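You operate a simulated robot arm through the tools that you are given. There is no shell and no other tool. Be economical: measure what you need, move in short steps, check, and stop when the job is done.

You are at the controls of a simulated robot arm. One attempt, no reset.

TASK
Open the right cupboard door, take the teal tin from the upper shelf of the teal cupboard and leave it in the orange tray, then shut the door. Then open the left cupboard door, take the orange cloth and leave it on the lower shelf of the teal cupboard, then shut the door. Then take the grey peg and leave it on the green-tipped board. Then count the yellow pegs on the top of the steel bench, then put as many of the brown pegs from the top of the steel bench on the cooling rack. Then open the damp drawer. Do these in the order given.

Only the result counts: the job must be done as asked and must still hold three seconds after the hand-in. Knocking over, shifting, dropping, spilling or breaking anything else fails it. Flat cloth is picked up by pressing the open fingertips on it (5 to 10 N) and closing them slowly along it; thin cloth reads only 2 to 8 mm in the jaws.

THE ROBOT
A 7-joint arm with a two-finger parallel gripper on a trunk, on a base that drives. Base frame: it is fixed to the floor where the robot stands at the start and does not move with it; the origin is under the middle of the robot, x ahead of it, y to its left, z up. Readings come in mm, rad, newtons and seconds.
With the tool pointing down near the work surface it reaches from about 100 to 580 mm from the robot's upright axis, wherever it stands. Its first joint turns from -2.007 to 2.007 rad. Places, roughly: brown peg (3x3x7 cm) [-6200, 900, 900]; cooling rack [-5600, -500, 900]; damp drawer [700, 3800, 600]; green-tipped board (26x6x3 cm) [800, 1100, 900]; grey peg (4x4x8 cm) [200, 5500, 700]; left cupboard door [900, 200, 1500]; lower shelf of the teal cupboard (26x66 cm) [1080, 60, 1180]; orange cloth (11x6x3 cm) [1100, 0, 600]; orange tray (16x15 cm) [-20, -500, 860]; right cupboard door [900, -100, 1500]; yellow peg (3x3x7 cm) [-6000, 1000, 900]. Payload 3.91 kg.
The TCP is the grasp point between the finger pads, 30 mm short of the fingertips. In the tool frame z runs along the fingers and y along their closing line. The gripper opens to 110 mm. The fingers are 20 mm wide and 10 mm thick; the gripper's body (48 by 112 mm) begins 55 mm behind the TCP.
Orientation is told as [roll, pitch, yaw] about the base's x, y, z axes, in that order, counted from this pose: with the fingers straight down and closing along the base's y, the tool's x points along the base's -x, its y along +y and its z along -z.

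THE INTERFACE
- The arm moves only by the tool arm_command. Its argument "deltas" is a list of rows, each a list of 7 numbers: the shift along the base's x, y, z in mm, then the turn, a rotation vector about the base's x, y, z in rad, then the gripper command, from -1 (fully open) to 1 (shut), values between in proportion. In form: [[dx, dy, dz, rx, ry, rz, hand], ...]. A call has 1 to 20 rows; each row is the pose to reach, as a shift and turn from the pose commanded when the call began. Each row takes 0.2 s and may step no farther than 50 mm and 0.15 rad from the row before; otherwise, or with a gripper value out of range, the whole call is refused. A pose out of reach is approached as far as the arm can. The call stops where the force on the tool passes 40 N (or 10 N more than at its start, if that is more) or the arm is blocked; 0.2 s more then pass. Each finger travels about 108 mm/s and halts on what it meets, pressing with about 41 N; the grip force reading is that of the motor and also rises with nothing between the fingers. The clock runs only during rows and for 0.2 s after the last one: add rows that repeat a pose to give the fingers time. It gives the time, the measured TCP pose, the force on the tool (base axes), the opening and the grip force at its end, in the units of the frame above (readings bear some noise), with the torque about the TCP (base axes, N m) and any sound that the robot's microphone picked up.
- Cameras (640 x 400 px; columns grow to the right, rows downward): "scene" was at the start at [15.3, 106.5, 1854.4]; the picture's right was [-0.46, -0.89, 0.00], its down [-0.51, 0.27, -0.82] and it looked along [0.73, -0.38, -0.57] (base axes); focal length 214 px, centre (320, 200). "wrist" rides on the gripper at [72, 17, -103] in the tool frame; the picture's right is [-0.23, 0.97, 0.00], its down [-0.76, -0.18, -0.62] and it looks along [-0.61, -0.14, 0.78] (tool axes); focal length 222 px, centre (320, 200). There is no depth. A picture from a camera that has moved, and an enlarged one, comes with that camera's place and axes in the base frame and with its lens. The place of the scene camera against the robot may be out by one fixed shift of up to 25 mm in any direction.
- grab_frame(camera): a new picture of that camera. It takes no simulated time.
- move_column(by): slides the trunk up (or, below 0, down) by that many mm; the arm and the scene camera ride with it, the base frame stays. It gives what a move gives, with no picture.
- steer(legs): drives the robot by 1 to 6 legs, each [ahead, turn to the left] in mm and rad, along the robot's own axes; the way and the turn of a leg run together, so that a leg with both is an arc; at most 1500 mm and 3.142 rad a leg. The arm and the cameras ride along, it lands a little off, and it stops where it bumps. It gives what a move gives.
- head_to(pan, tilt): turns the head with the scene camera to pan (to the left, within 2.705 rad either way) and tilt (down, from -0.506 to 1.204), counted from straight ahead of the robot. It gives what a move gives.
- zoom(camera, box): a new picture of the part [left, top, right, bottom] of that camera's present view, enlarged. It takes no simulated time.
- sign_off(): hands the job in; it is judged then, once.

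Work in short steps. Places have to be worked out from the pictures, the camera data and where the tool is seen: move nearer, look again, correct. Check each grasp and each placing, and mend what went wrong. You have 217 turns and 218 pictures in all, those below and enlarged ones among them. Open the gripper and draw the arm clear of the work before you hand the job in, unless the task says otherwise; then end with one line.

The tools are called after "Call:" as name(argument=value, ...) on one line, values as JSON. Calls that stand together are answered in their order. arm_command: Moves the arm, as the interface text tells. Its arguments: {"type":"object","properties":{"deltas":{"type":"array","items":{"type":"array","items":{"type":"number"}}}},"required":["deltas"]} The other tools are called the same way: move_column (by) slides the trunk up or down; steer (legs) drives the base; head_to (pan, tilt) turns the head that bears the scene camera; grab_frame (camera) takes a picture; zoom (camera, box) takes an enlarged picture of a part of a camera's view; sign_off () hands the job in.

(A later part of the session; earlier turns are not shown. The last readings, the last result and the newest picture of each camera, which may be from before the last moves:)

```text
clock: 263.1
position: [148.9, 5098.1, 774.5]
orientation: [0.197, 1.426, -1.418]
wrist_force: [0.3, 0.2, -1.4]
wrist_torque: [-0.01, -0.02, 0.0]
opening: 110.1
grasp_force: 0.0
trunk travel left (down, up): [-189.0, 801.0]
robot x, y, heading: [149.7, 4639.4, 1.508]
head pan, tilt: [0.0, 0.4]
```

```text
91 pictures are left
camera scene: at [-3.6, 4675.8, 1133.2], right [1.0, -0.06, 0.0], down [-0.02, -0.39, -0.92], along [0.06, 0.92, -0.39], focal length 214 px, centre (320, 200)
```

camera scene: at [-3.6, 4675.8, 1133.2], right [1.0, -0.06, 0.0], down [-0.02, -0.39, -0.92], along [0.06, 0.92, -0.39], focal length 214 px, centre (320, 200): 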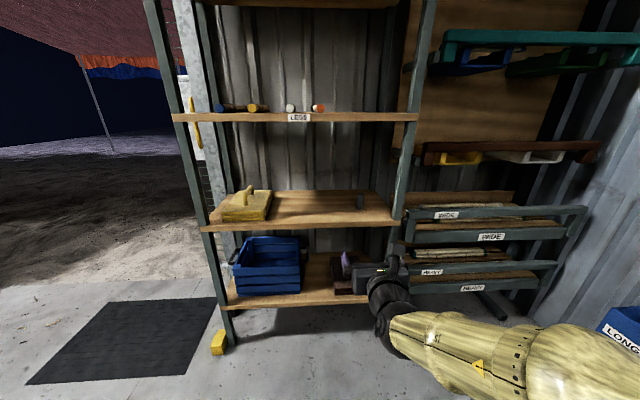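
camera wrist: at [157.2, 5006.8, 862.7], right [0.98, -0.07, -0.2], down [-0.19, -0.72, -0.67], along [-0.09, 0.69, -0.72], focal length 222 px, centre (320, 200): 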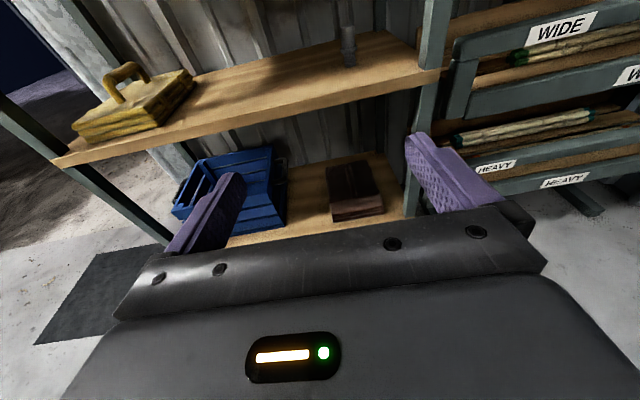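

The grey peg stands at about (229, 5520) with its base at z≈710. I'll align x, pitch a bit down and drive closer.

Call:
arm_command(deltas=[[20, 0, 5, -0.07, 0, 0, -0.7], [40, 0, 10, -0.14, 0, 0, -0.5], [60, 0, 10, -0.14, 0, 0, -0.5], [60, 0, 10, -0.14, 0, 0, -0.5]])

Call:
steer(legs=[[250, 0]])

Call:
grab_frame(camera="wrist")

Call:
zoom(camera="scene", box=[300, 150, 460, 250])

```text
clock: 264.1
position: [200.7, 5110.7, 776.0]
orientation: [0.157, 1.263, -1.462]
wrist_force: [-1.0, 0.4, -0.5]
wrist_torque: [0.02, -0.03, 0.0]
opening: 82.3
grasp_force: 0.0
out of reach, approached as far as the arm can: row 3, 4
trunk travel left (down, up): [-189.0, 801.0]
robot x, y, heading: [152.5, 4638.2, 1.505]
head pan, tilt: [0.0, 0.4]
```

```text
clock: 265.9
position: [219.8, 5355.4, 775.9]
orientation: [0.154, 1.264, -1.472]
wrist_force: [-1.1, 0.7, -0.3]
wrist_torque: [-0.03, -0.02, 0.01]
opening: 82.4
grasp_force: 0.0
trunk travel left (down, up): [-189.0, 801.0]
robot x, y, heading: [168.2, 4882.1, 1.505]
head pan, tilt: [0.0, 0.4]
```

```text
90 pictures are left
camera wrist: at [226.8, 5277.6, 877.1], right [0.98, -0.11, -0.17], down [-0.19, -0.81, -0.55], along [-0.08, 0.57, -0.82], focal length 222 px, centre (320, 200)
```

wrist: 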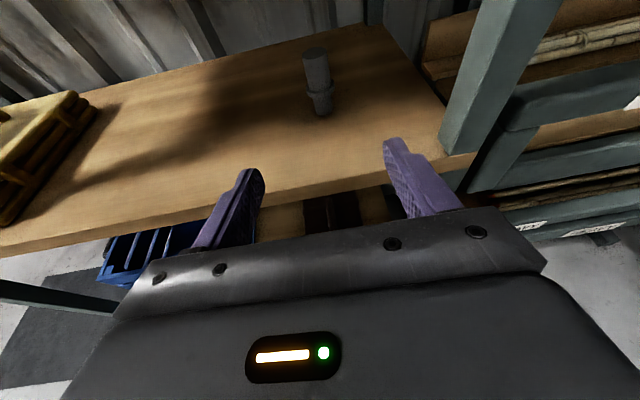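

```text
4.00 times, centred on (380, 200) of scene
camera zoom: at [13.0, 4921.9, 1133.0], right [1.0, -0.07, 0.0], down [-0.03, -0.39, -0.92], along [0.06, 0.92, -0.39], focal length 858 px, centre (80, 200)
```

zoom: 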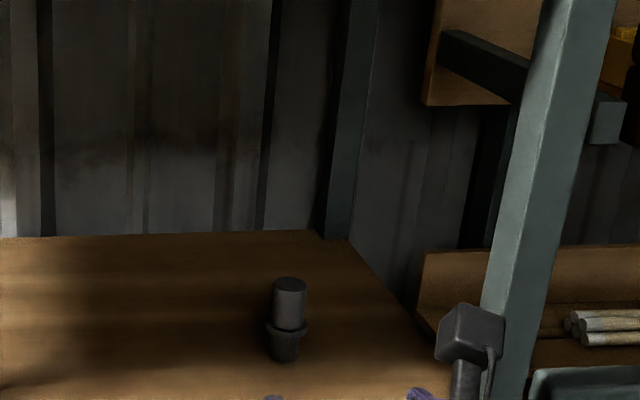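

The peg base is at (227, 5520, 713) and its plain shaft is above a collar. I'll drive 120 mm in and check alignment.

Call:
steer(legs=[[120, 0]])

Call:
grab_frame(camera="wrist")

```text
clock: 267.1
position: [227.6, 5473.8, 775.2]
orientation: [0.157, 1.262, -1.468]
wrist_force: [0.2, 0.0, 0.4]
wrist_torque: [0.0, 0.0, -0.03]
opening: 82.4
grasp_force: 0.1
trunk travel left (down, up): [-189.0, 801.0]
robot x, y, heading: [172.7, 5004.4, 1.505]
head pan, tilt: [0.0, 0.4]
```

```text
88 pictures are left
camera wrist: at [233.9, 5396.9, 876.5], right [0.98, -0.11, -0.17], down [-0.19, -0.82, -0.55], along [-0.08, 0.57, -0.82], focal length 222 px, centre (320, 200)
```

wrist: 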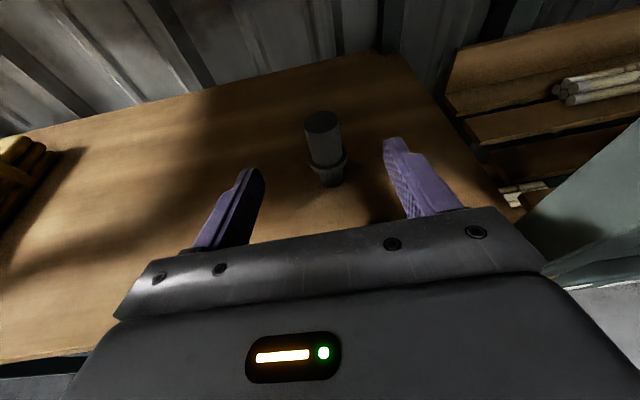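

The peg is between the fingers at (232, 5524). I'll advance 50 mm, lower slightly and grip the shaft.

Call:
arm_command(deltas=[[2, 17, -3, 0, 0, 0, -0.5], [3, 34, -6, 0, 0, 0, -0.5], [4, 50, -7, 0, 0, 0, -0.5], [4, 50, -7, 0, 0, 0, -0.2], [4, 50, -7, 0, 0, 0, 0.2], [4, 50, -7, 0, 0, 0, 0.6], [4, 50, -7, 0, 0, 0, 1], [4, 50, -7, 0, 0, 0, 1]])

Call:
grab_frame(camera="wrist")

```text
clock: 268.9
position: [231.4, 5523.8, 768.9]
orientation: [0.155, 1.263, -1.466]
wrist_force: [-1.3, 0.8, 2.7]
wrist_torque: [0.09, 0.13, 0.01]
opening: 25.5
grasp_force: 40.6
trunk travel left (down, up): [-189.0, 801.0]
robot x, y, heading: [173.4, 5007.1, 1.5]
head pan, tilt: [0.0, 0.4]
```

```text
87 pictures are left
camera wrist: at [238.2, 5446.4, 869.8], right [0.98, -0.11, -0.17], down [-0.19, -0.81, -0.55], along [-0.08, 0.57, -0.82], focal length 222 px, centre (320, 200)
```

wrist: 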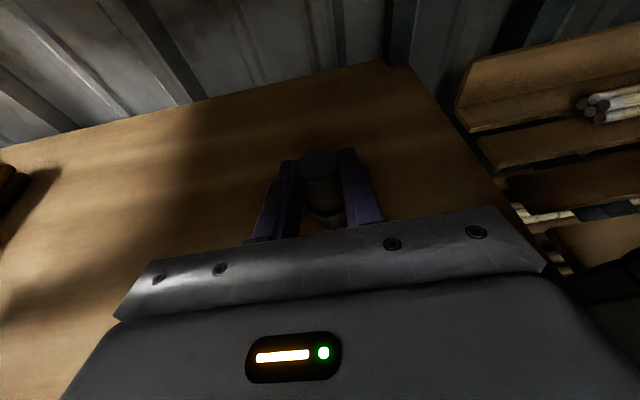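

The peg is held (25.5 mm). I'll lift, back out, raise the trunk and reverse along the same track to y≈1100.

Call:
move_column(by=60)

Call:
steer(legs=[[-450, 0]])

Call:
grab_frame(camera="wrist")

Call:
move_column(by=320)

Call:
steer(legs=[[-1500, 0], [-1500, 0], [-450, 0]])

```text
clock: 269.9
position: [231.1, 5524.4, 829.1]
orientation: [0.156, 1.263, -1.468]
wrist_force: [-0.5, -0.1, 0.3]
wrist_torque: [0.01, -0.01, 0.0]
opening: 25.3
grasp_force: 40.8
trunk travel left (down, up): [-249.0, 741.0]
robot x, y, heading: [171.7, 5003.9, 1.504]
head pan, tilt: [0.0, 0.4]
```

```text
clock: 272.6
position: [200.5, 5075.2, 830.1]
orientation: [0.154, 1.262, -1.463]
wrist_force: [-0.1, 0.4, 0.1]
wrist_torque: [-0.01, -0.03, -0.02]
opening: 25.3
grasp_force: 41.1
trunk travel left (down, up): [-249.0, 741.0]
robot x, y, heading: [144.0, 4554.6, 1.51]
head pan, tilt: [0.0, 0.4]
```

```text
86 pictures are left
camera wrist: at [207.1, 4998.5, 929.5], right [0.98, -0.11, -0.17], down [-0.19, -0.82, -0.55], along [-0.08, 0.57, -0.82], focal length 222 px, centre (320, 200)
```

wrist: 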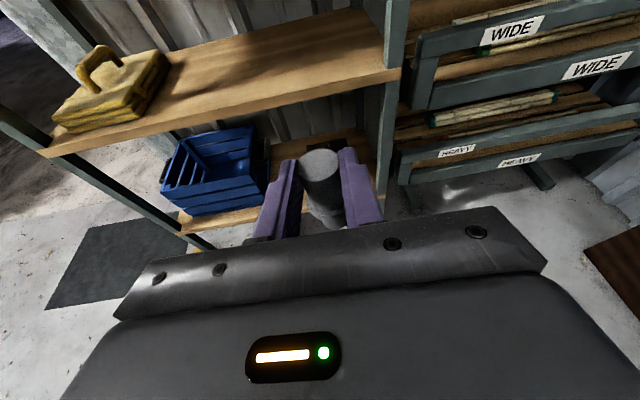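

```text
clock: 275.8
position: [200.4, 5076.5, 1149.3]
orientation: [0.155, 1.263, -1.462]
wrist_force: [0.8, -0.4, -0.6]
wrist_torque: [0.01, 0.02, 0.01]
opening: 25.2
grasp_force: 41.2
trunk travel left (down, up): [-569.0, 421.0]
robot x, y, heading: [146.1, 4554.4, 1.509]
head pan, tilt: [0.0, 0.4]
```

```text
clock: 292.4
position: [-25.0, 1668.4, 1150.3]
orientation: [0.153, 1.264, -1.475]
wrist_force: [1.4, 0.2, -0.3]
wrist_torque: [0.0, 0.02, 0.02]
opening: 25.8
grasp_force: 40.8
trunk travel left (down, up): [-569.0, 421.0]
robot x, y, heading: [-86.9, 1148.5, 1.496]
head pan, tilt: [0.0, 0.4]
```

Now I turn to face the table (+x) and look for the green-tipped board.

Call:
steer(legs=[[0, -1.49]])

Call:
head_to(pan=-0.1, tilt=0.4)

Call:
grab_frame(camera="scene")

```text
clock: 296.4
position: [437.8, 1131.8, 1148.7]
orientation: [0.154, 1.262, -2.959]
wrist_force: [-0.7, -0.2, 0.0]
wrist_torque: [-0.01, 0.0, 0.0]
opening: 25.6
grasp_force: 41.2
trunk travel left (down, up): [-569.0, 421.0]
robot x, y, heading: [-89.3, 1149.2, 0.009]
head pan, tilt: [0.0, 0.4]
```

```text
clock: 297.1
position: [439.0, 1132.3, 1148.4]
orientation: [0.155, 1.262, -2.96]
wrist_force: [-0.4, -0.3, -0.8]
wrist_torque: [0.02, -0.01, -0.01]
opening: 25.7
grasp_force: 41.0
trunk travel left (down, up): [-569.0, 421.0]
robot x, y, heading: [-82.8, 1148.2, 0.011]
head pan, tilt: [-0.099, 0.4]
```

```text
85 pictures are left
camera scene: at [-57.9, 1286.6, 1512.9], right [-0.09, -1.0, 0.0], down [-0.39, 0.03, -0.92], along [0.92, -0.08, -0.39], focal length 214 px, centre (320, 200)
```

scene: 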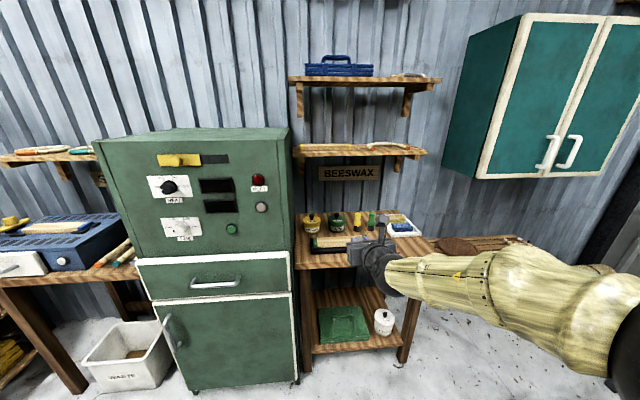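

Zooming on the table to identify the green-tipped board.

Call:
zoom(camera="scene", box=[280, 190, 440, 290])

Call:
grab_frame(camera="wrist")

```text
4.00 times, centred on (360, 240) of scene
camera zoom: at [-57.9, 1286.6, 1512.9], right [-0.09, -1.0, 0.0], down [-0.39, 0.03, -0.92], along [0.92, -0.08, -0.39], focal length 858 px, centre (160, 40)
```

zoom: 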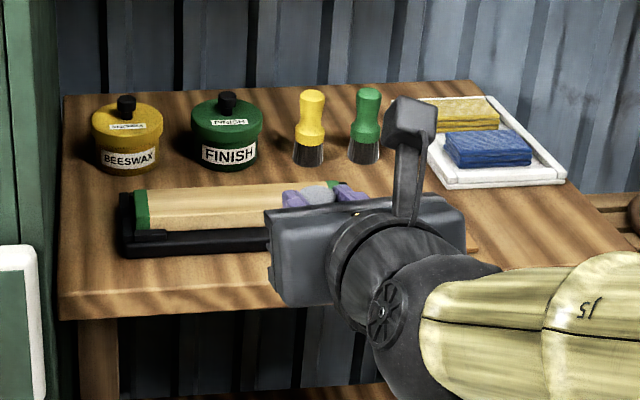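

```text
83 pictures are left
camera wrist: at [360.0, 1117.8, 1249.6], right [-0.04, -0.98, -0.17], down [-0.83, 0.12, -0.55], along [0.56, 0.12, -0.82], focal length 222 px, centre (320, 200)
```

wrist: 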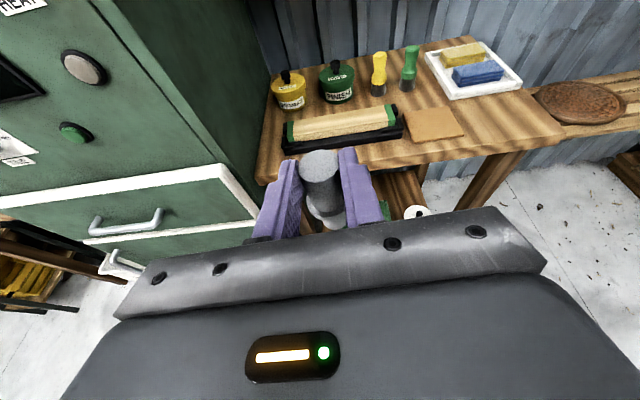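

The board (green at both ends) lies along y, centred at about (797, 1110) with its top at z≈915. I'll drive 330 mm closer, shift y and lower to just above it.

Call:
steer(legs=[[320, 0]])

Call:
move_column(by=-110)

Call:
arm_command(deltas=[[5, -12, 0, 0, 0, 0, 1], [10, -22, 0, 0, 0, 0, 1], [10, -22, 0, 0, 0, 0, 1]])

Call:
grab_frame(camera="wrist")

Call:
grab_frame(camera="scene")

```text
clock: 299.3
position: [762.0, 1142.9, 1148.9]
orientation: [0.157, 1.262, -2.951]
wrist_force: [0.8, 0.5, 0.4]
wrist_torque: [0.0, 0.02, -0.01]
opening: 25.8
grasp_force: 40.9
trunk travel left (down, up): [-569.0, 421.0]
robot x, y, heading: [240.5, 1149.4, 0.019]
head pan, tilt: [-0.099, 0.4]
```

```text
clock: 300.7
position: [761.0, 1142.8, 1038.9]
orientation: [0.155, 1.262, -2.95]
wrist_force: [-0.2, -0.2, -0.2]
wrist_torque: [0.02, -0.01, -0.02]
opening: 25.7
grasp_force: 40.8
trunk travel left (down, up): [-459.0, 531.0]
robot x, y, heading: [238.3, 1154.0, 0.017]
head pan, tilt: [-0.099, 0.4]
```

```text
clock: 301.5
position: [770.4, 1120.9, 1039.0]
orientation: [0.157, 1.264, -2.948]
wrist_force: [0.7, 0.3, -1.4]
wrist_torque: [0.01, 0.0, 0.05]
opening: 25.6
grasp_force: 40.9
trunk travel left (down, up): [-459.0, 531.0]
robot x, y, heading: [237.4, 1153.0, 0.024]
head pan, tilt: [-0.099, 0.4]
```

```text
82 pictures are left
camera wrist: at [693.2, 1105.9, 1139.6], right [-0.02, -0.98, -0.17], down [-0.83, 0.12, -0.55], along [0.56, 0.13, -0.82], focal length 222 px, centre (320, 200)
```

wrist: 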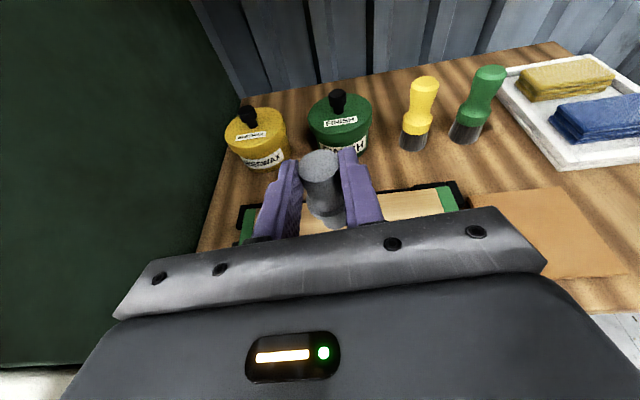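

```text
81 pictures are left
camera scene: at [263.5, 1291.8, 1402.9], right [-0.08, -1.0, 0.0], down [-0.39, 0.03, -0.92], along [0.92, -0.07, -0.39], focal length 214 px, centre (320, 200)
```

scene: 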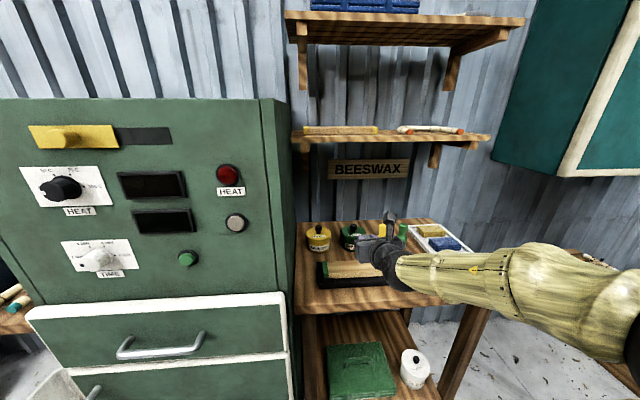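

The board's far edge is at x≈838, so its centre line is at x≈806. I'll shift +35 mm in x, lower 45 mm, and check.

Call:
arm_command(deltas=[[18, -5, 0, 0, 0, 0, 1], [35, -9, 0, 0, 0, 0, 1], [35, -9, -20, 0, 0, 0, 1], [35, -9, -45, 0, 0, 0, 1]])

Call:
zoom(camera="scene", box=[300, 200, 460, 300])

Call:
grab_frame(camera="wrist")

```text
clock: 302.5
position: [804.2, 1119.4, 1001.2]
orientation: [0.161, 1.259, -2.95]
wrist_force: [-0.8, -0.1, 0.2]
wrist_torque: [-0.04, 0.0, -0.02]
opening: 25.9
grasp_force: 40.9
out of reach, approached as far as the arm can: row 4
trunk travel left (down, up): [-459.0, 531.0]
robot x, y, heading: [235.6, 1153.1, 0.021]
head pan, tilt: [-0.099, 0.4]
```

```text
4.00 times, centred on (380, 250) of scene
camera zoom: at [263.4, 1291.9, 1402.9], right [-0.08, -1.0, 0.0], down [-0.39, 0.03, -0.92], along [0.92, -0.07, -0.39], focal length 858 px, centre (80, 0)
```

zoom: 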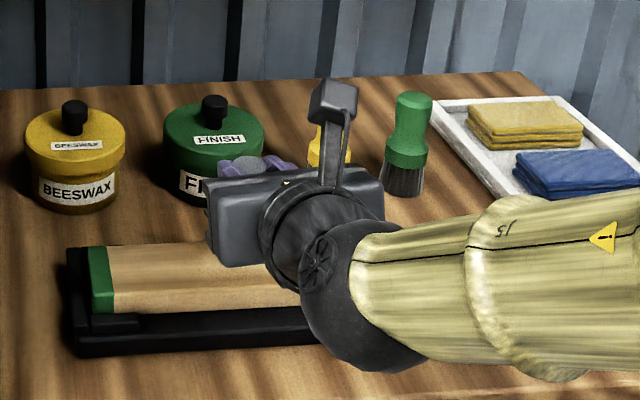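

```text
79 pictures are left
camera wrist: at [726.5, 1104.8, 1101.8], right [-0.03, -0.99, -0.17], down [-0.83, 0.12, -0.54], along [0.56, 0.12, -0.82], focal length 222 px, centre (320, 200)
```

wrist: 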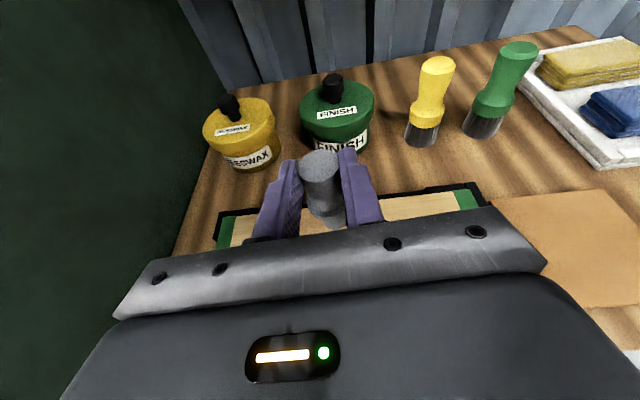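

The board's far edge is near x≈844, so I'll nudge 10 mm forward with the base, then lower with the trunk until contact.

Call:
steer(legs=[[10, 0]])

Call:
move_column(by=-18)

Call:
move_column(by=-7)

Call:
zoom(camera="wrist", box=[200, 130, 440, 280])

```text
clock: 303.2
position: [813.9, 1120.3, 1001.1]
orientation: [0.161, 1.259, -2.951]
wrist_force: [0.2, -0.7, -0.2]
wrist_torque: [0.01, 0.0, 0.0]
opening: 25.5
grasp_force: 40.9
trunk travel left (down, up): [-459.0, 531.0]
robot x, y, heading: [246.8, 1154.4, 0.019]
head pan, tilt: [-0.099, 0.4]
```

```text
clock: 303.9
position: [813.1, 1120.6, 983.4]
orientation: [0.16, 1.258, -2.953]
wrist_force: [-0.1, -0.1, 0.2]
wrist_torque: [-0.04, -0.01, 0.01]
opening: 25.5
grasp_force: 41.0
trunk travel left (down, up): [-441.0, 549.0]
robot x, y, heading: [248.4, 1156.7, 0.018]
head pan, tilt: [-0.099, 0.4]
```

```text
clock: 304.4
position: [813.6, 1119.2, 976.1]
orientation: [0.16, 1.259, -2.952]
wrist_force: [-0.3, -0.2, 1.1]
wrist_torque: [0.02, -0.03, 0.02]
opening: 25.6
grasp_force: 40.7
trunk travel left (down, up): [-434.0, 556.0]
robot x, y, heading: [246.2, 1150.6, 0.021]
head pan, tilt: [-0.099, 0.4]
```

```text
2.67 times, centred on (320, 205) of wrist
camera zoom: at [736.6, 1104.9, 1077.1], right [-0.03, -0.99, -0.17], down [-0.83, 0.12, -0.54], along [0.56, 0.12, -0.82], focal length 592 px, centre (320, 187)
```

zoom: 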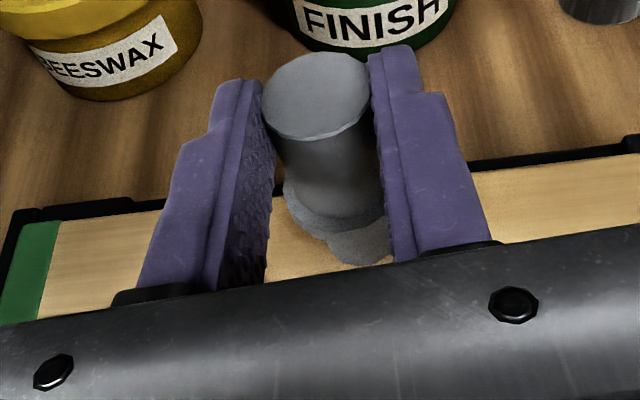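

The peg base is over the middle of the board's width. Lower a few more mm until contact.

Call:
move_column(by=-4)

Call:
move_column(by=-4)

Call:
move_column(by=-4)

```text
clock: 305.0
position: [814.4, 1119.4, 975.7]
orientation: [0.17, 1.266, -2.943]
wrist_force: [0.8, -0.4, 22.3]
wrist_torque: [0.14, -0.46, -0.03]
opening: 25.4
grasp_force: 41.3
trunk travel left (down, up): [-430.0, 560.0]
robot x, y, heading: [251.8, 1156.4, 0.023]
head pan, tilt: [-0.099, 0.4]
```

```text
clock: 305.4
position: [817.0, 1119.5, 975.5]
orientation: [0.184, 1.277, -2.933]
wrist_force: [0.3, 0.5, 12.7]
wrist_torque: [0.15, -0.27, -0.02]
opening: 25.5
grasp_force: 41.3
trunk travel left (down, up): [-427.0, 563.0]
robot x, y, heading: [245.2, 1157.6, 0.022]
head pan, tilt: [-0.099, 0.4]
stopped: the force on the tool passed its limit (the readings are from after the stop); the commanded pose is now the measured one
```

```text
clock: 305.9
position: [815.7, 1119.9, 974.5]
orientation: [0.19, 1.283, -2.928]
wrist_force: [3.1, 1.1, 36.4]
wrist_torque: [0.34, -0.77, 0.01]
opening: 25.3
grasp_force: 40.7
trunk travel left (down, up): [-423.0, 567.0]
robot x, y, heading: [244.8, 1153.6, 0.019]
head pan, tilt: [-0.099, 0.4]
```

Contact is firm. I'll relieve 4 mm with the trunk, then open gently.

Call:
move_column(by=5)

Call:
arm_command(deltas=[[0, 0, 0, 0, 0, 0, 0.5], [0, 0, 0, 0, 0, 0, 0.3], [0, 0, 0, 0, 0, 0, 0.0], [0, 0, 0, 0, 0, 0, -0.3], [0, 0, 0, 0, 0, 0, -0.3]])

Call:
grab_frame(camera="wrist")

```text
clock: 306.5
position: [816.9, 1118.3, 975.8]
orientation: [0.175, 1.274, -2.941]
wrist_force: [5.9, 0.6, 21.4]
wrist_torque: [0.24, -0.74, 0.0]
opening: 25.7
grasp_force: 41.2
trunk travel left (down, up): [-428.0, 562.0]
robot x, y, heading: [244.0, 1150.8, 0.022]
head pan, tilt: [-0.099, 0.4]
```

```text
clock: 307.7
position: [816.9, 1119.2, 974.4]
orientation: [0.174, 1.269, -2.941]
wrist_force: [-0.2, -0.4, 0.1]
wrist_torque: [-0.01, 0.02, -0.02]
opening: 71.5
grasp_force: 0.0
trunk travel left (down, up): [-428.0, 562.0]
robot x, y, heading: [248.3, 1155.6, 0.024]
head pan, tilt: [-0.099, 0.4]
```

```text
77 pictures are left
camera wrist: at [737.1, 1105.0, 1074.3], right [-0.03, -0.99, -0.17], down [-0.82, 0.12, -0.55], along [0.57, 0.12, -0.82], focal length 222 px, centre (320, 200)
```

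wrist: 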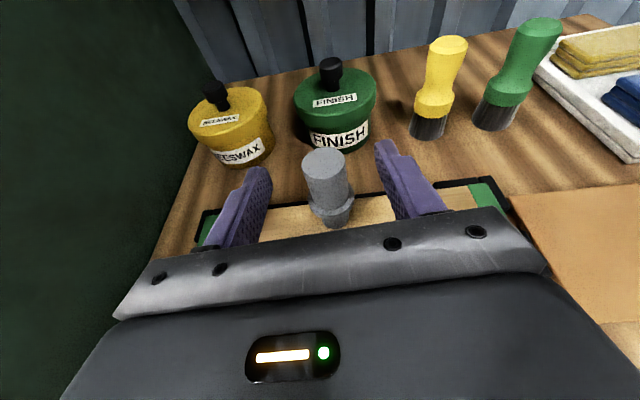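

The peg stands on the board. I'll back straight off and verify.

Call:
steer(legs=[[-350, 0]])

Call:
zoom(camera="scene", box=[280, 200, 440, 300])

Call:
head_to(pan=2.6, tilt=0.2)

Call:
grab_frame(camera="scene")

Call:
head_to(pan=-2.6, tilt=0.2)

Call:
grab_frame(camera="scene")

```text
clock: 310.0
position: [464.3, 1114.1, 973.4]
orientation: [0.175, 1.269, -2.937]
wrist_force: [-0.6, -0.8, -0.5]
wrist_torque: [0.02, -0.01, -0.01]
opening: 71.6
grasp_force: 0.0
trunk travel left (down, up): [-428.0, 562.0]
robot x, y, heading: [-104.1, 1146.0, 0.025]
head pan, tilt: [-0.099, 0.4]
```

```text
4.00 times, centred on (360, 250) of scene
camera zoom: at [-78.8, 1284.2, 1372.0], right [-0.07, -1.0, 0.0], down [-0.39, 0.03, -0.92], along [0.92, -0.07, -0.39], focal length 858 px, centre (160, 0)
```

zoom: 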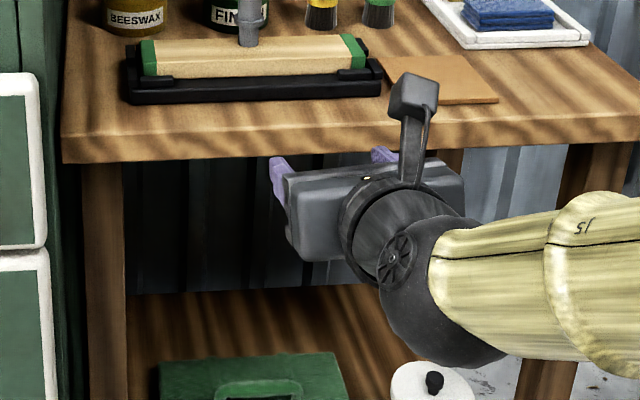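

```text
clock: 312.4
position: [464.4, 1114.8, 975.0]
orientation: [0.174, 1.27, -2.936]
wrist_force: [-1.0, -0.2, -0.2]
wrist_torque: [0.03, 0.02, 0.01]
opening: 71.6
grasp_force: 0.0
trunk travel left (down, up): [-428.0, 562.0]
robot x, y, heading: [-105.2, 1142.9, 0.02]
head pan, tilt: [2.601, 0.201]
```

```text
75 pictures are left
camera scene: at [-252.2, 1337.0, 1390.6], right [0.49, 0.87, 0.0], down [0.17, -0.1, -0.98], along [-0.85, 0.48, -0.2], focal length 214 px, centre (320, 200)
```

scene: 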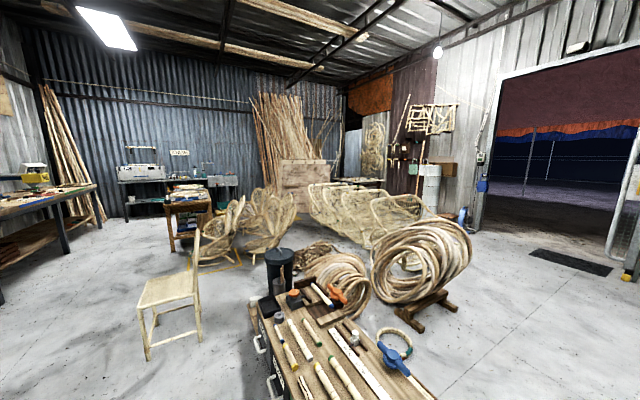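

```text
clock: 316.4
position: [464.6, 1114.3, 973.8]
orientation: [0.176, 1.269, -2.936]
wrist_force: [0.3, 0.0, 0.5]
wrist_torque: [0.01, -0.02, -0.01]
opening: 71.8
grasp_force: 0.1
trunk travel left (down, up): [-428.0, 562.0]
robot x, y, heading: [-104.0, 1144.9, 0.022]
head pan, tilt: [-2.601, 0.201]
```

```text
74 pictures are left
camera scene: at [-249.8, 1241.0, 1390.6], right [-0.54, 0.84, 0.0], down [0.17, 0.11, -0.98], along [-0.83, -0.53, -0.2], focal length 214 px, centre (320, 200)
```

scene: 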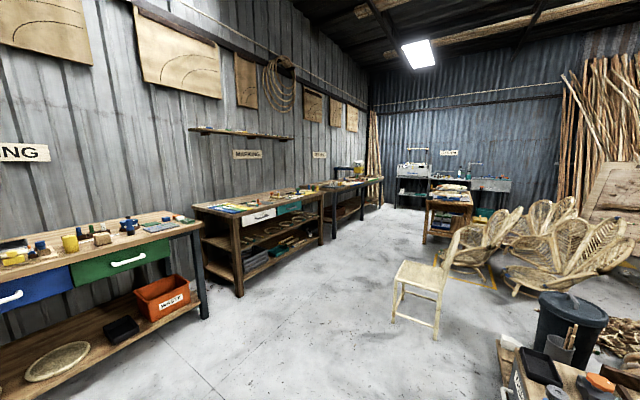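

The grey peg stands on the board. The steel bench is at the far back (x≈-6200), so I'll drive to (-1400, 200) and then along y≈200 towards it.

Call:
steer(legs=[[0, -2.535], [1500, 0], [110, 0], [0, -0.628]])

Call:
head_to(pan=0.0, tilt=0.25)

Call:
grab_frame(camera="scene")

```text
clock: 332.4
position: [-1993.5, 280.0, 973.4]
orientation: [0.175, 1.267, 0.157]
wrist_force: [0.5, 0.6, -1.3]
wrist_torque: [-0.01, -0.02, 0.01]
opening: 71.4
grasp_force: 0.0
trunk travel left (down, up): [-428.0, 562.0]
robot x, y, heading: [-1424.3, 222.1, 3.111]
head pan, tilt: [-2.601, 0.201]
```

```text
clock: 334.7
position: [-1992.8, 278.6, 974.7]
orientation: [0.174, 1.269, 0.158]
wrist_force: [-0.5, 0.4, 0.2]
wrist_torque: [-0.01, -0.01, -0.02]
opening: 71.5
grasp_force: 0.0
trunk travel left (down, up): [-428.0, 562.0]
robot x, y, heading: [-1427.7, 222.0, 3.12]
head pan, tilt: [0.0, 0.25]
```

```text
73 pictures are left
camera scene: at [-1466.1, 62.5, 1386.0], right [0.03, 1.0, 0.0], down [0.25, -0.01, -0.97], along [-0.97, 0.02, -0.25], focal length 214 px, centre (320, 200)
```

scene: 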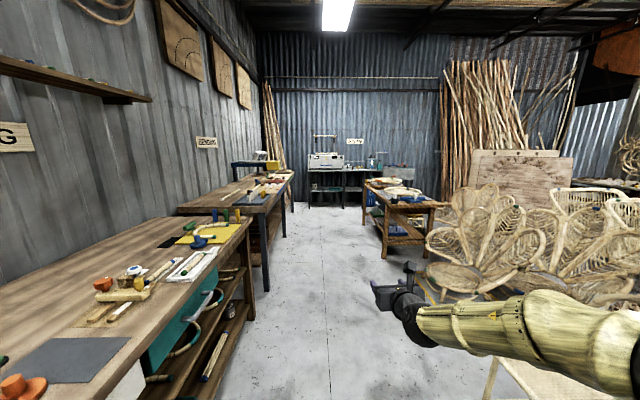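

The way along y≈250 is clear. I'll drive 3.4 m towards the steel bench.

Call:
steer(legs=[[1500, 0], [1500, 0], [400, 0]])

Call:
grab_frame(camera="scene")

Call:
head_to(pan=-0.5, tilt=0.35)

Call:
grab_frame(camera="scene")

Call:
head_to(pan=0.8, tilt=0.35)

Call:
grab_frame(camera="scene")

```text
clock: 351.4
position: [-5426.1, 312.4, 974.3]
orientation: [0.175, 1.268, 0.18]
wrist_force: [-0.1, -0.8, -0.3]
wrist_torque: [0.0, 0.01, 0.02]
opening: 71.5
grasp_force: 0.1
trunk travel left (down, up): [-428.0, 562.0]
robot x, y, heading: [-4856.2, 268.3, 3.135]
head pan, tilt: [0.0, 0.25]
```

```text
72 pictures are left
camera scene: at [-4895.4, 108.1, 1386.0], right [0.0, 1.0, 0.0], down [0.25, 0.0, -0.97], along [-0.97, 0.0, -0.25], focal length 214 px, centre (320, 200)
```

scene: 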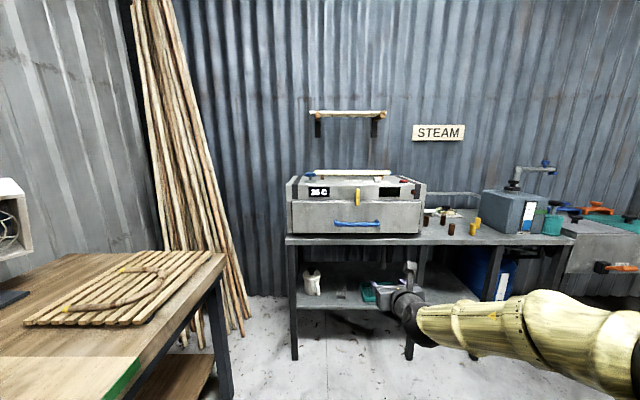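

```text
clock: 352.4
position: [-5426.5, 313.9, 974.3]
orientation: [0.173, 1.269, 0.179]
wrist_force: [1.3, -0.5, 0.1]
wrist_torque: [-0.02, 0.01, 0.0]
opening: 71.4
grasp_force: 0.0
trunk travel left (down, up): [-428.0, 562.0]
robot x, y, heading: [-4858.9, 266.9, 3.136]
head pan, tilt: [-0.499, 0.351]
```

```text
71 pictures are left
camera scene: at [-4883.6, 152.6, 1376.6], right [0.48, 0.88, 0.0], down [0.3, -0.17, -0.94], along [-0.82, 0.45, -0.34], focal length 214 px, centre (320, 200)
```

scene: 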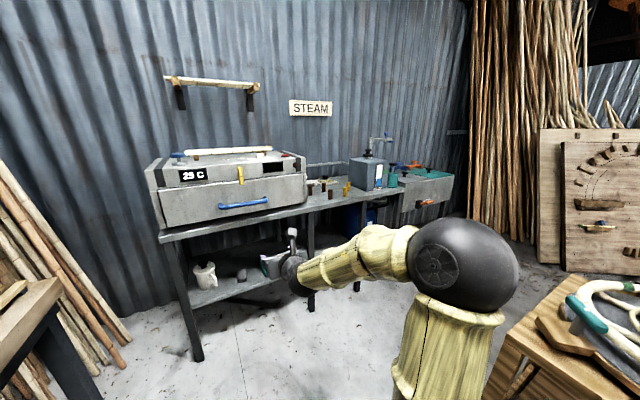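

```text
clock: 353.8
position: [-5426.5, 313.6, 974.1]
orientation: [0.175, 1.27, 0.18]
wrist_force: [1.0, 0.4, -0.3]
wrist_torque: [0.0, 0.01, 0.03]
opening: 71.2
grasp_force: 0.0
trunk travel left (down, up): [-428.0, 562.0]
robot x, y, heading: [-4858.3, 265.2, 3.137]
head pan, tilt: [0.799, 0.351]
```

```text
70 pictures are left
camera scene: at [-4867.1, 41.3, 1376.6], right [-0.71, 0.7, 0.0], down [0.24, 0.25, -0.94], along [-0.66, -0.67, -0.34], focal length 214 px, centre (320, 200)
```

scene: 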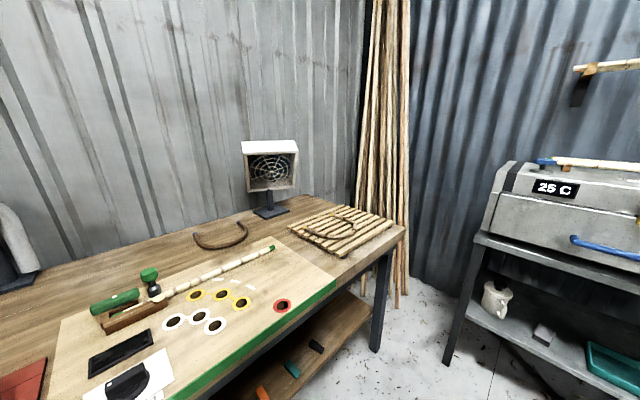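

The slatted cooling rack is at the end of the left bench (with a bent cane on it). Now I zoom in on the steel bench's pegs.

Call:
head_to(pan=-0.4, tilt=0.35)

Call:
zoom(camera="scene", box=[240, 130, 480, 280])

Call:
zoom(camera="scene", box=[300, 150, 420, 225])

```text
clock: 355.2
position: [-5426.1, 313.2, 974.5]
orientation: [0.173, 1.269, 0.18]
wrist_force: [-0.5, -0.4, 0.6]
wrist_torque: [0.0, 0.01, -0.01]
opening: 71.6
grasp_force: 0.1
trunk travel left (down, up): [-428.0, 562.0]
robot x, y, heading: [-4858.1, 264.8, 3.137]
head pan, tilt: [-0.4, 0.351]
```

```text
2.67 times, centred on (360, 205) of scene
camera zoom: at [-4887.7, 144.2, 1376.6], right [0.39, 0.92, 0.0], down [0.32, -0.13, -0.94], along [-0.86, 0.37, -0.34], focal length 572 px, centre (213, 187)
```

zoom: 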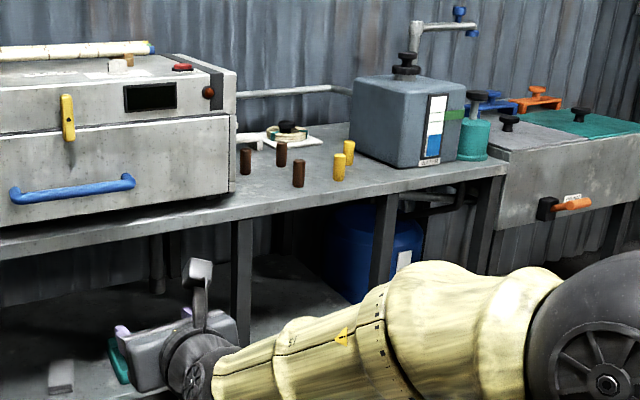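

```text
5.33 times, centred on (360, 188) of scene
camera zoom: at [-4887.7, 144.2, 1376.6], right [0.39, 0.92, 0.0], down [0.32, -0.13, -0.94], along [-0.86, 0.37, -0.34], focal length 1144 px, centre (107, 267)
```

zoom: 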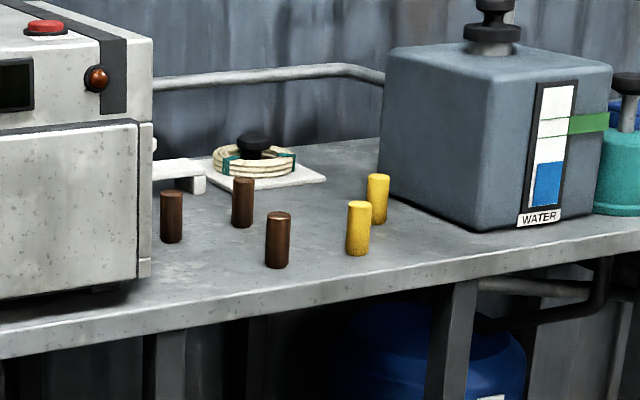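

I can see 2 yellow and 3 brown pegs, but others may hide behind the oven or water box. I'll raise the trunk and look from above.

Call:
move_column(by=400)

Call:
head_to(pan=-0.45, tilt=0.5)

Call:
zoom(camera="scene", box=[200, 110, 440, 260])

Call:
zoom(camera="scene", box=[320, 110, 480, 210])

```text
clock: 359.1
position: [-5425.7, 314.3, 1374.2]
orientation: [0.175, 1.27, 0.179]
wrist_force: [0.5, -0.5, -0.2]
wrist_torque: [-0.03, -0.01, 0.0]
opening: 71.5
grasp_force: 0.0
trunk travel left (down, up): [-828.0, 162.0]
robot x, y, heading: [-4858.6, 266.6, 3.14]
head pan, tilt: [-0.4, 0.351]
```

```text
clock: 359.8
position: [-5426.9, 313.5, 1374.2]
orientation: [0.174, 1.27, 0.179]
wrist_force: [0.1, 0.5, 0.1]
wrist_torque: [0.01, 0.03, 0.0]
opening: 71.4
grasp_force: 0.1
trunk travel left (down, up): [-828.0, 162.0]
robot x, y, heading: [-4858.9, 266.1, 3.138]
head pan, tilt: [-0.45, 0.499]
```

```text
2.67 times, centred on (320, 185) of scene
camera zoom: at [-4883.8, 147.6, 1762.9], right [0.44, 0.9, 0.0], down [0.43, -0.21, -0.88], along [-0.79, 0.38, -0.48], focal length 572 px, centre (320, 240)
```

zoom: 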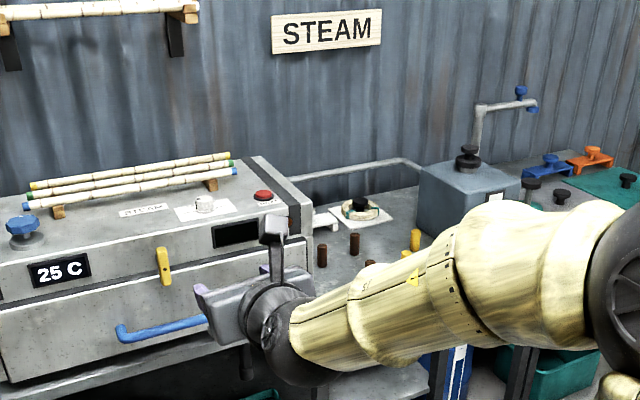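

```text
4.00 times, centred on (400, 160) of scene
camera zoom: at [-4883.8, 147.6, 1762.9], right [0.44, 0.9, 0.0], down [0.43, -0.21, -0.88], along [-0.79, 0.38, -0.48], focal length 858 px, centre (0, 360)
```

zoom: 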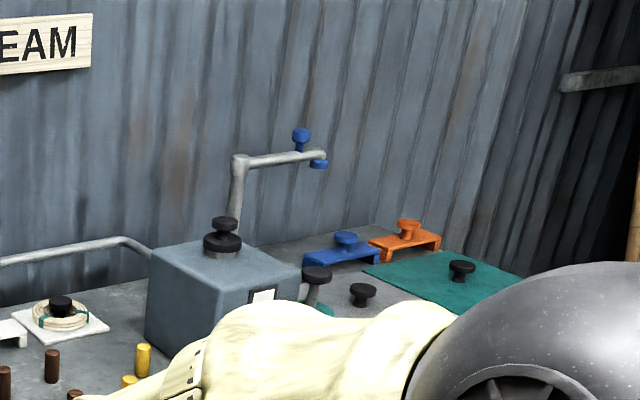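

I'll get closer with the wrist camera high, to count from above. I'll route around the side table: forward, right, then face the bench again.

Call:
steer(legs=[[350, 0], [0, -1.253], [600, 0], [0, 1.253]])

Call:
grab_frame(camera="wrist")

Call:
head_to(pan=-0.1, tilt=0.6)

Call:
grab_frame(camera="scene")

```text
clock: 370.3
position: [-5880.3, 1128.7, 1373.9]
orientation: [0.172, 1.269, -0.29]
wrist_force: [0.0, -0.2, -0.1]
wrist_torque: [0.0, 0.02, 0.0]
opening: 71.4
grasp_force: 0.1
trunk travel left (down, up): [-828.0, 162.0]
robot x, y, heading: [-5390.8, 833.6, 2.621]
head pan, tilt: [-0.45, 0.499]
stopped in leg 4: the robot was blocked; the commanded pose is now the measured one
```

```text
65 pictures are left
camera wrist: at [-5805.7, 1106.2, 1473.9], right [0.49, 0.85, -0.17], down [0.67, -0.49, -0.55], along [-0.56, 0.16, -0.82], focal length 222 px, centre (320, 200)
```

wrist: 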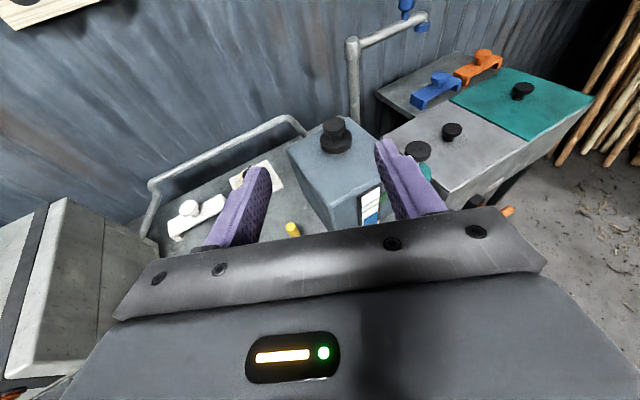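

```text
clock: 371.1
position: [-5878.1, 1131.2, 1373.3]
orientation: [0.167, 1.269, -0.295]
wrist_force: [-0.3, -0.3, 0.5]
wrist_torque: [-0.01, 0.02, -0.04]
opening: 71.6
grasp_force: 0.1
trunk travel left (down, up): [-828.0, 162.0]
robot x, y, heading: [-5390.4, 836.3, 2.617]
head pan, tilt: [-0.099, 0.6]
```

```text
64 pictures are left
camera scene: at [-5490.9, 717.9, 1753.8], right [0.58, 0.81, 0.0], down [0.46, -0.33, -0.83], along [-0.67, 0.48, -0.56], focal length 214 px, centre (320, 200)
```

scene: 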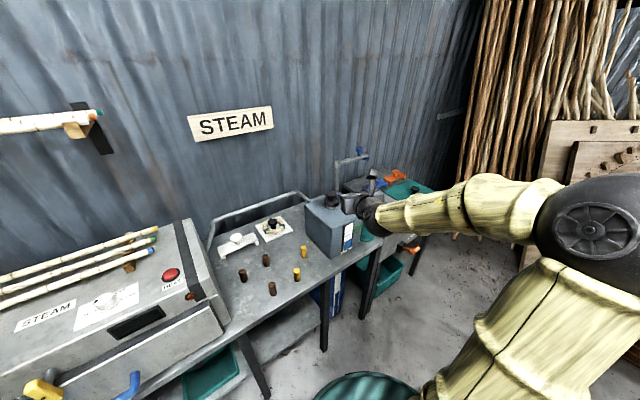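

The turn stopped early (something touched), but the view is good. Zooming on the bench top from here.

Call:
zoom(camera="scene", box=[200, 170, 440, 320])

Call:
zoom(camera="wrist", box=[130, 80, 450, 280])

Call:
head_to(pan=-2.3, tilt=0.7)

Call:
grab_frame(camera="scene")

```text
2.67 times, centred on (320, 245) of scene
camera zoom: at [-5490.9, 717.9, 1753.8], right [0.58, 0.81, 0.0], down [0.46, -0.33, -0.83], along [-0.67, 0.48, -0.56], focal length 572 px, centre (320, 80)
```

zoom: 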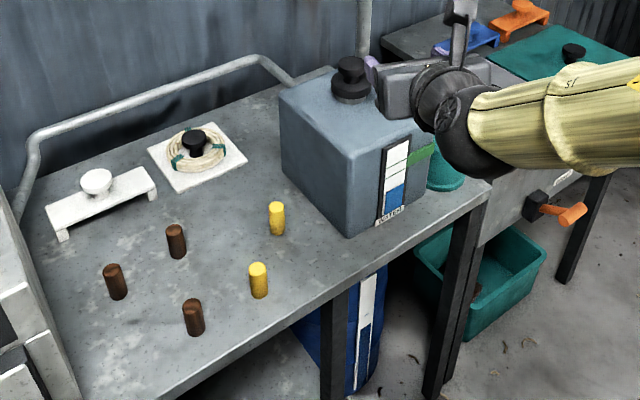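

```text
2.00 times, centred on (290, 180) of wrist
camera zoom: at [-5804.4, 1107.8, 1474.0], right [0.49, 0.85, -0.17], down [0.67, -0.49, -0.55], along [-0.56, 0.16, -0.82], focal length 444 px, centre (380, 240)
```

zoom: 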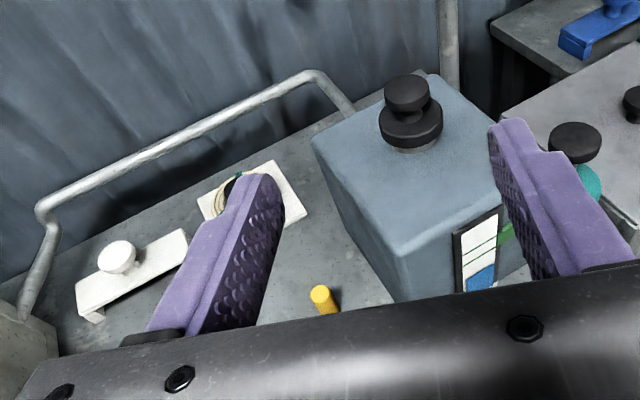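

```text
clock: 373.2
position: [-5877.1, 1130.9, 1374.1]
orientation: [0.166, 1.269, -0.295]
wrist_force: [-0.5, 0.4, -0.7]
wrist_torque: [0.05, -0.03, -0.01]
opening: 71.7
grasp_force: 0.1
trunk travel left (down, up): [-828.0, 162.0]
robot x, y, heading: [-5392.3, 833.7, 2.614]
head pan, tilt: [-2.3, 0.7]
```

```text
61 pictures are left
camera scene: at [-5338.3, 693.0, 1745.2], right [0.31, -0.95, 0.0], down [-0.61, -0.2, -0.77], along [0.73, 0.24, -0.64], focal length 214 px, centre (320, 200)
```

scene: 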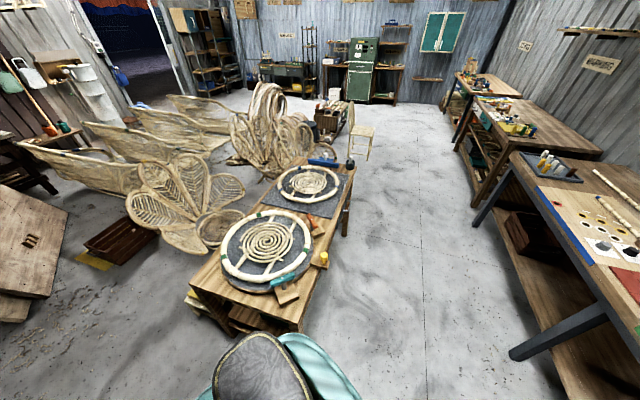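

I count 2 yellow pegs, with 3 brown available. The robot's tail touched the side table, so I'll move forward first and then finish turning to face the bench.

Call:
steer(legs=[[140, 0], [0, 0.52]])

Call:
head_to(pan=-0.1, tilt=0.75)

Call:
grab_frame(camera="scene")

Call:
grab_frame(camera="wrist")

```text
clock: 376.0
position: [-6081.0, 917.3, 1373.1]
orientation: [0.166, 1.268, 0.233]
wrist_force: [-0.7, -0.1, -1.2]
wrist_torque: [0.01, 0.02, 0.02]
opening: 71.5
grasp_force: 0.1
trunk travel left (down, up): [-828.0, 162.0]
robot x, y, heading: [-5511.6, 900.5, -3.142]
head pan, tilt: [-2.3, 0.7]
```

```text
clock: 378.1
position: [-6082.2, 916.8, 1373.1]
orientation: [0.167, 1.268, 0.23]
wrist_force: [0.4, 0.0, -0.5]
wrist_torque: [0.05, -0.01, 0.03]
opening: 71.3
grasp_force: 0.1
trunk travel left (down, up): [-828.0, 162.0]
robot x, y, heading: [-5513.5, 900.4, -3.14]
head pan, tilt: [-0.099, 0.75]
```

```text
60 pictures are left
camera scene: at [-5537.5, 754.3, 1740.9], right [0.1, 1.0, 0.0], down [0.68, -0.07, -0.73], along [-0.73, 0.07, -0.68], focal length 214 px, centre (320, 200)
```

scene: 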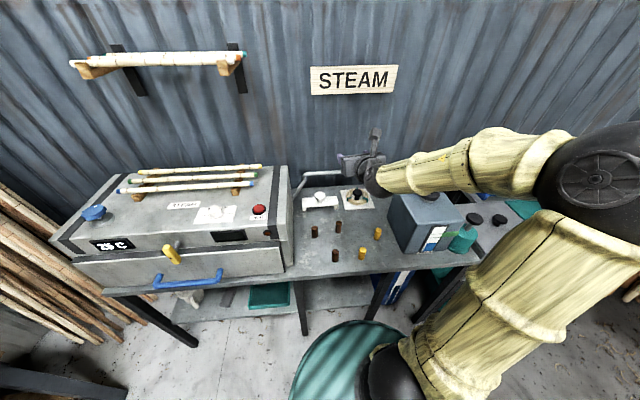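

```text
59 pictures are left
camera wrist: at [-6007.1, 934.4, 1474.0], right [0.0, 0.99, -0.17], down [0.83, -0.09, -0.55], along [-0.56, -0.14, -0.82], focal length 222 px, centre (320, 200)
```

wrist: 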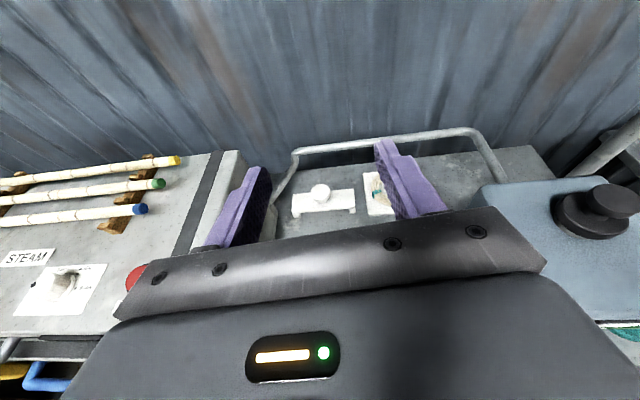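

Nothing hides behind the box or rail, so the count is 2. I'll zoom to fix the peg positions.

Call:
zoom(camera="scene", box=[280, 170, 440, 270])

```text
4.00 times, centred on (360, 220) of scene
camera zoom: at [-5537.5, 754.3, 1740.9], right [0.1, 1.0, 0.0], down [0.68, -0.07, -0.73], along [-0.73, 0.07, -0.68], focal length 858 px, centre (160, 120)
```

zoom: 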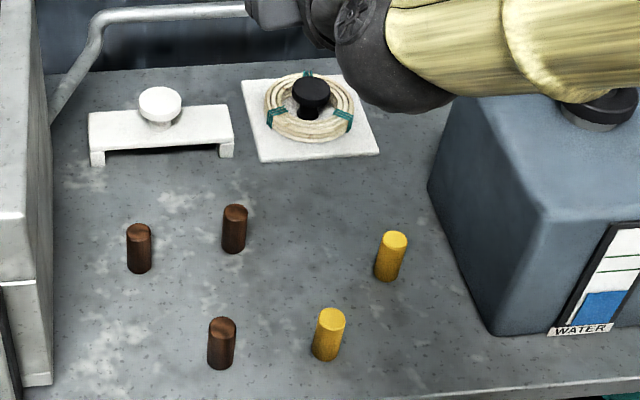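

Brown C is at about (-6048, 871), A at (-6193, 790) and B at (-6212, 914). I'll retract the arm, lower in front of the bench edge and approach brown C.

Call:
arm_command(deltas=[[40, -15, 0, 0, 0, 0, -0.3], [80, -30, 0, 0, 0, 0, -0.2], [120, -45, 0, 0, 0, 0, -0.2], [120, -45, 0, 0, 0, 0, -0.2]])

Call:
move_column(by=-400)

Call:
move_column(by=-40)

Call:
grab_frame(camera="wrist")

```text
clock: 379.1
position: [-5969.0, 874.4, 1380.8]
orientation: [0.16, 1.266, 0.225]
wrist_force: [-0.3, 0.3, 0.3]
wrist_torque: [0.0, 0.0, 0.01]
opening: 66.1
grasp_force: 0.0
out of reach, approached as far as the arm can: row 3, 4
trunk travel left (down, up): [-828.0, 162.0]
robot x, y, heading: [-5515.9, 903.7, -3.14]
head pan, tilt: [-0.099, 0.75]
```

```text
clock: 382.9
position: [-5966.8, 874.5, 980.5]
orientation: [0.165, 1.269, 0.231]
wrist_force: [0.8, -0.3, -0.2]
wrist_torque: [0.01, 0.01, 0.0]
opening: 65.9
grasp_force: 0.0
trunk travel left (down, up): [-428.0, 562.0]
robot x, y, heading: [-5511.0, 905.5, -3.14]
head pan, tilt: [-0.099, 0.75]
```

```text
clock: 383.8
position: [-5968.3, 874.5, 941.7]
orientation: [0.166, 1.27, 0.231]
wrist_force: [-0.2, -0.1, 1.1]
wrist_torque: [-0.01, 0.0, -0.01]
opening: 65.9
grasp_force: 0.1
trunk travel left (down, up): [-388.0, 602.0]
robot x, y, heading: [-5514.2, 906.8, -3.136]
head pan, tilt: [-0.099, 0.75]
```

```text
57 pictures are left
camera wrist: at [-5893.3, 891.1, 1041.4], right [0.0, 0.99, -0.17], down [0.83, -0.09, -0.55], along [-0.56, -0.14, -0.82], focal length 222 px, centre (320, 200)
```

wrist: 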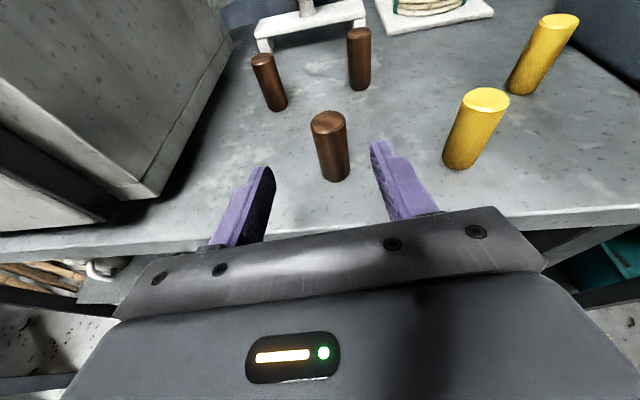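

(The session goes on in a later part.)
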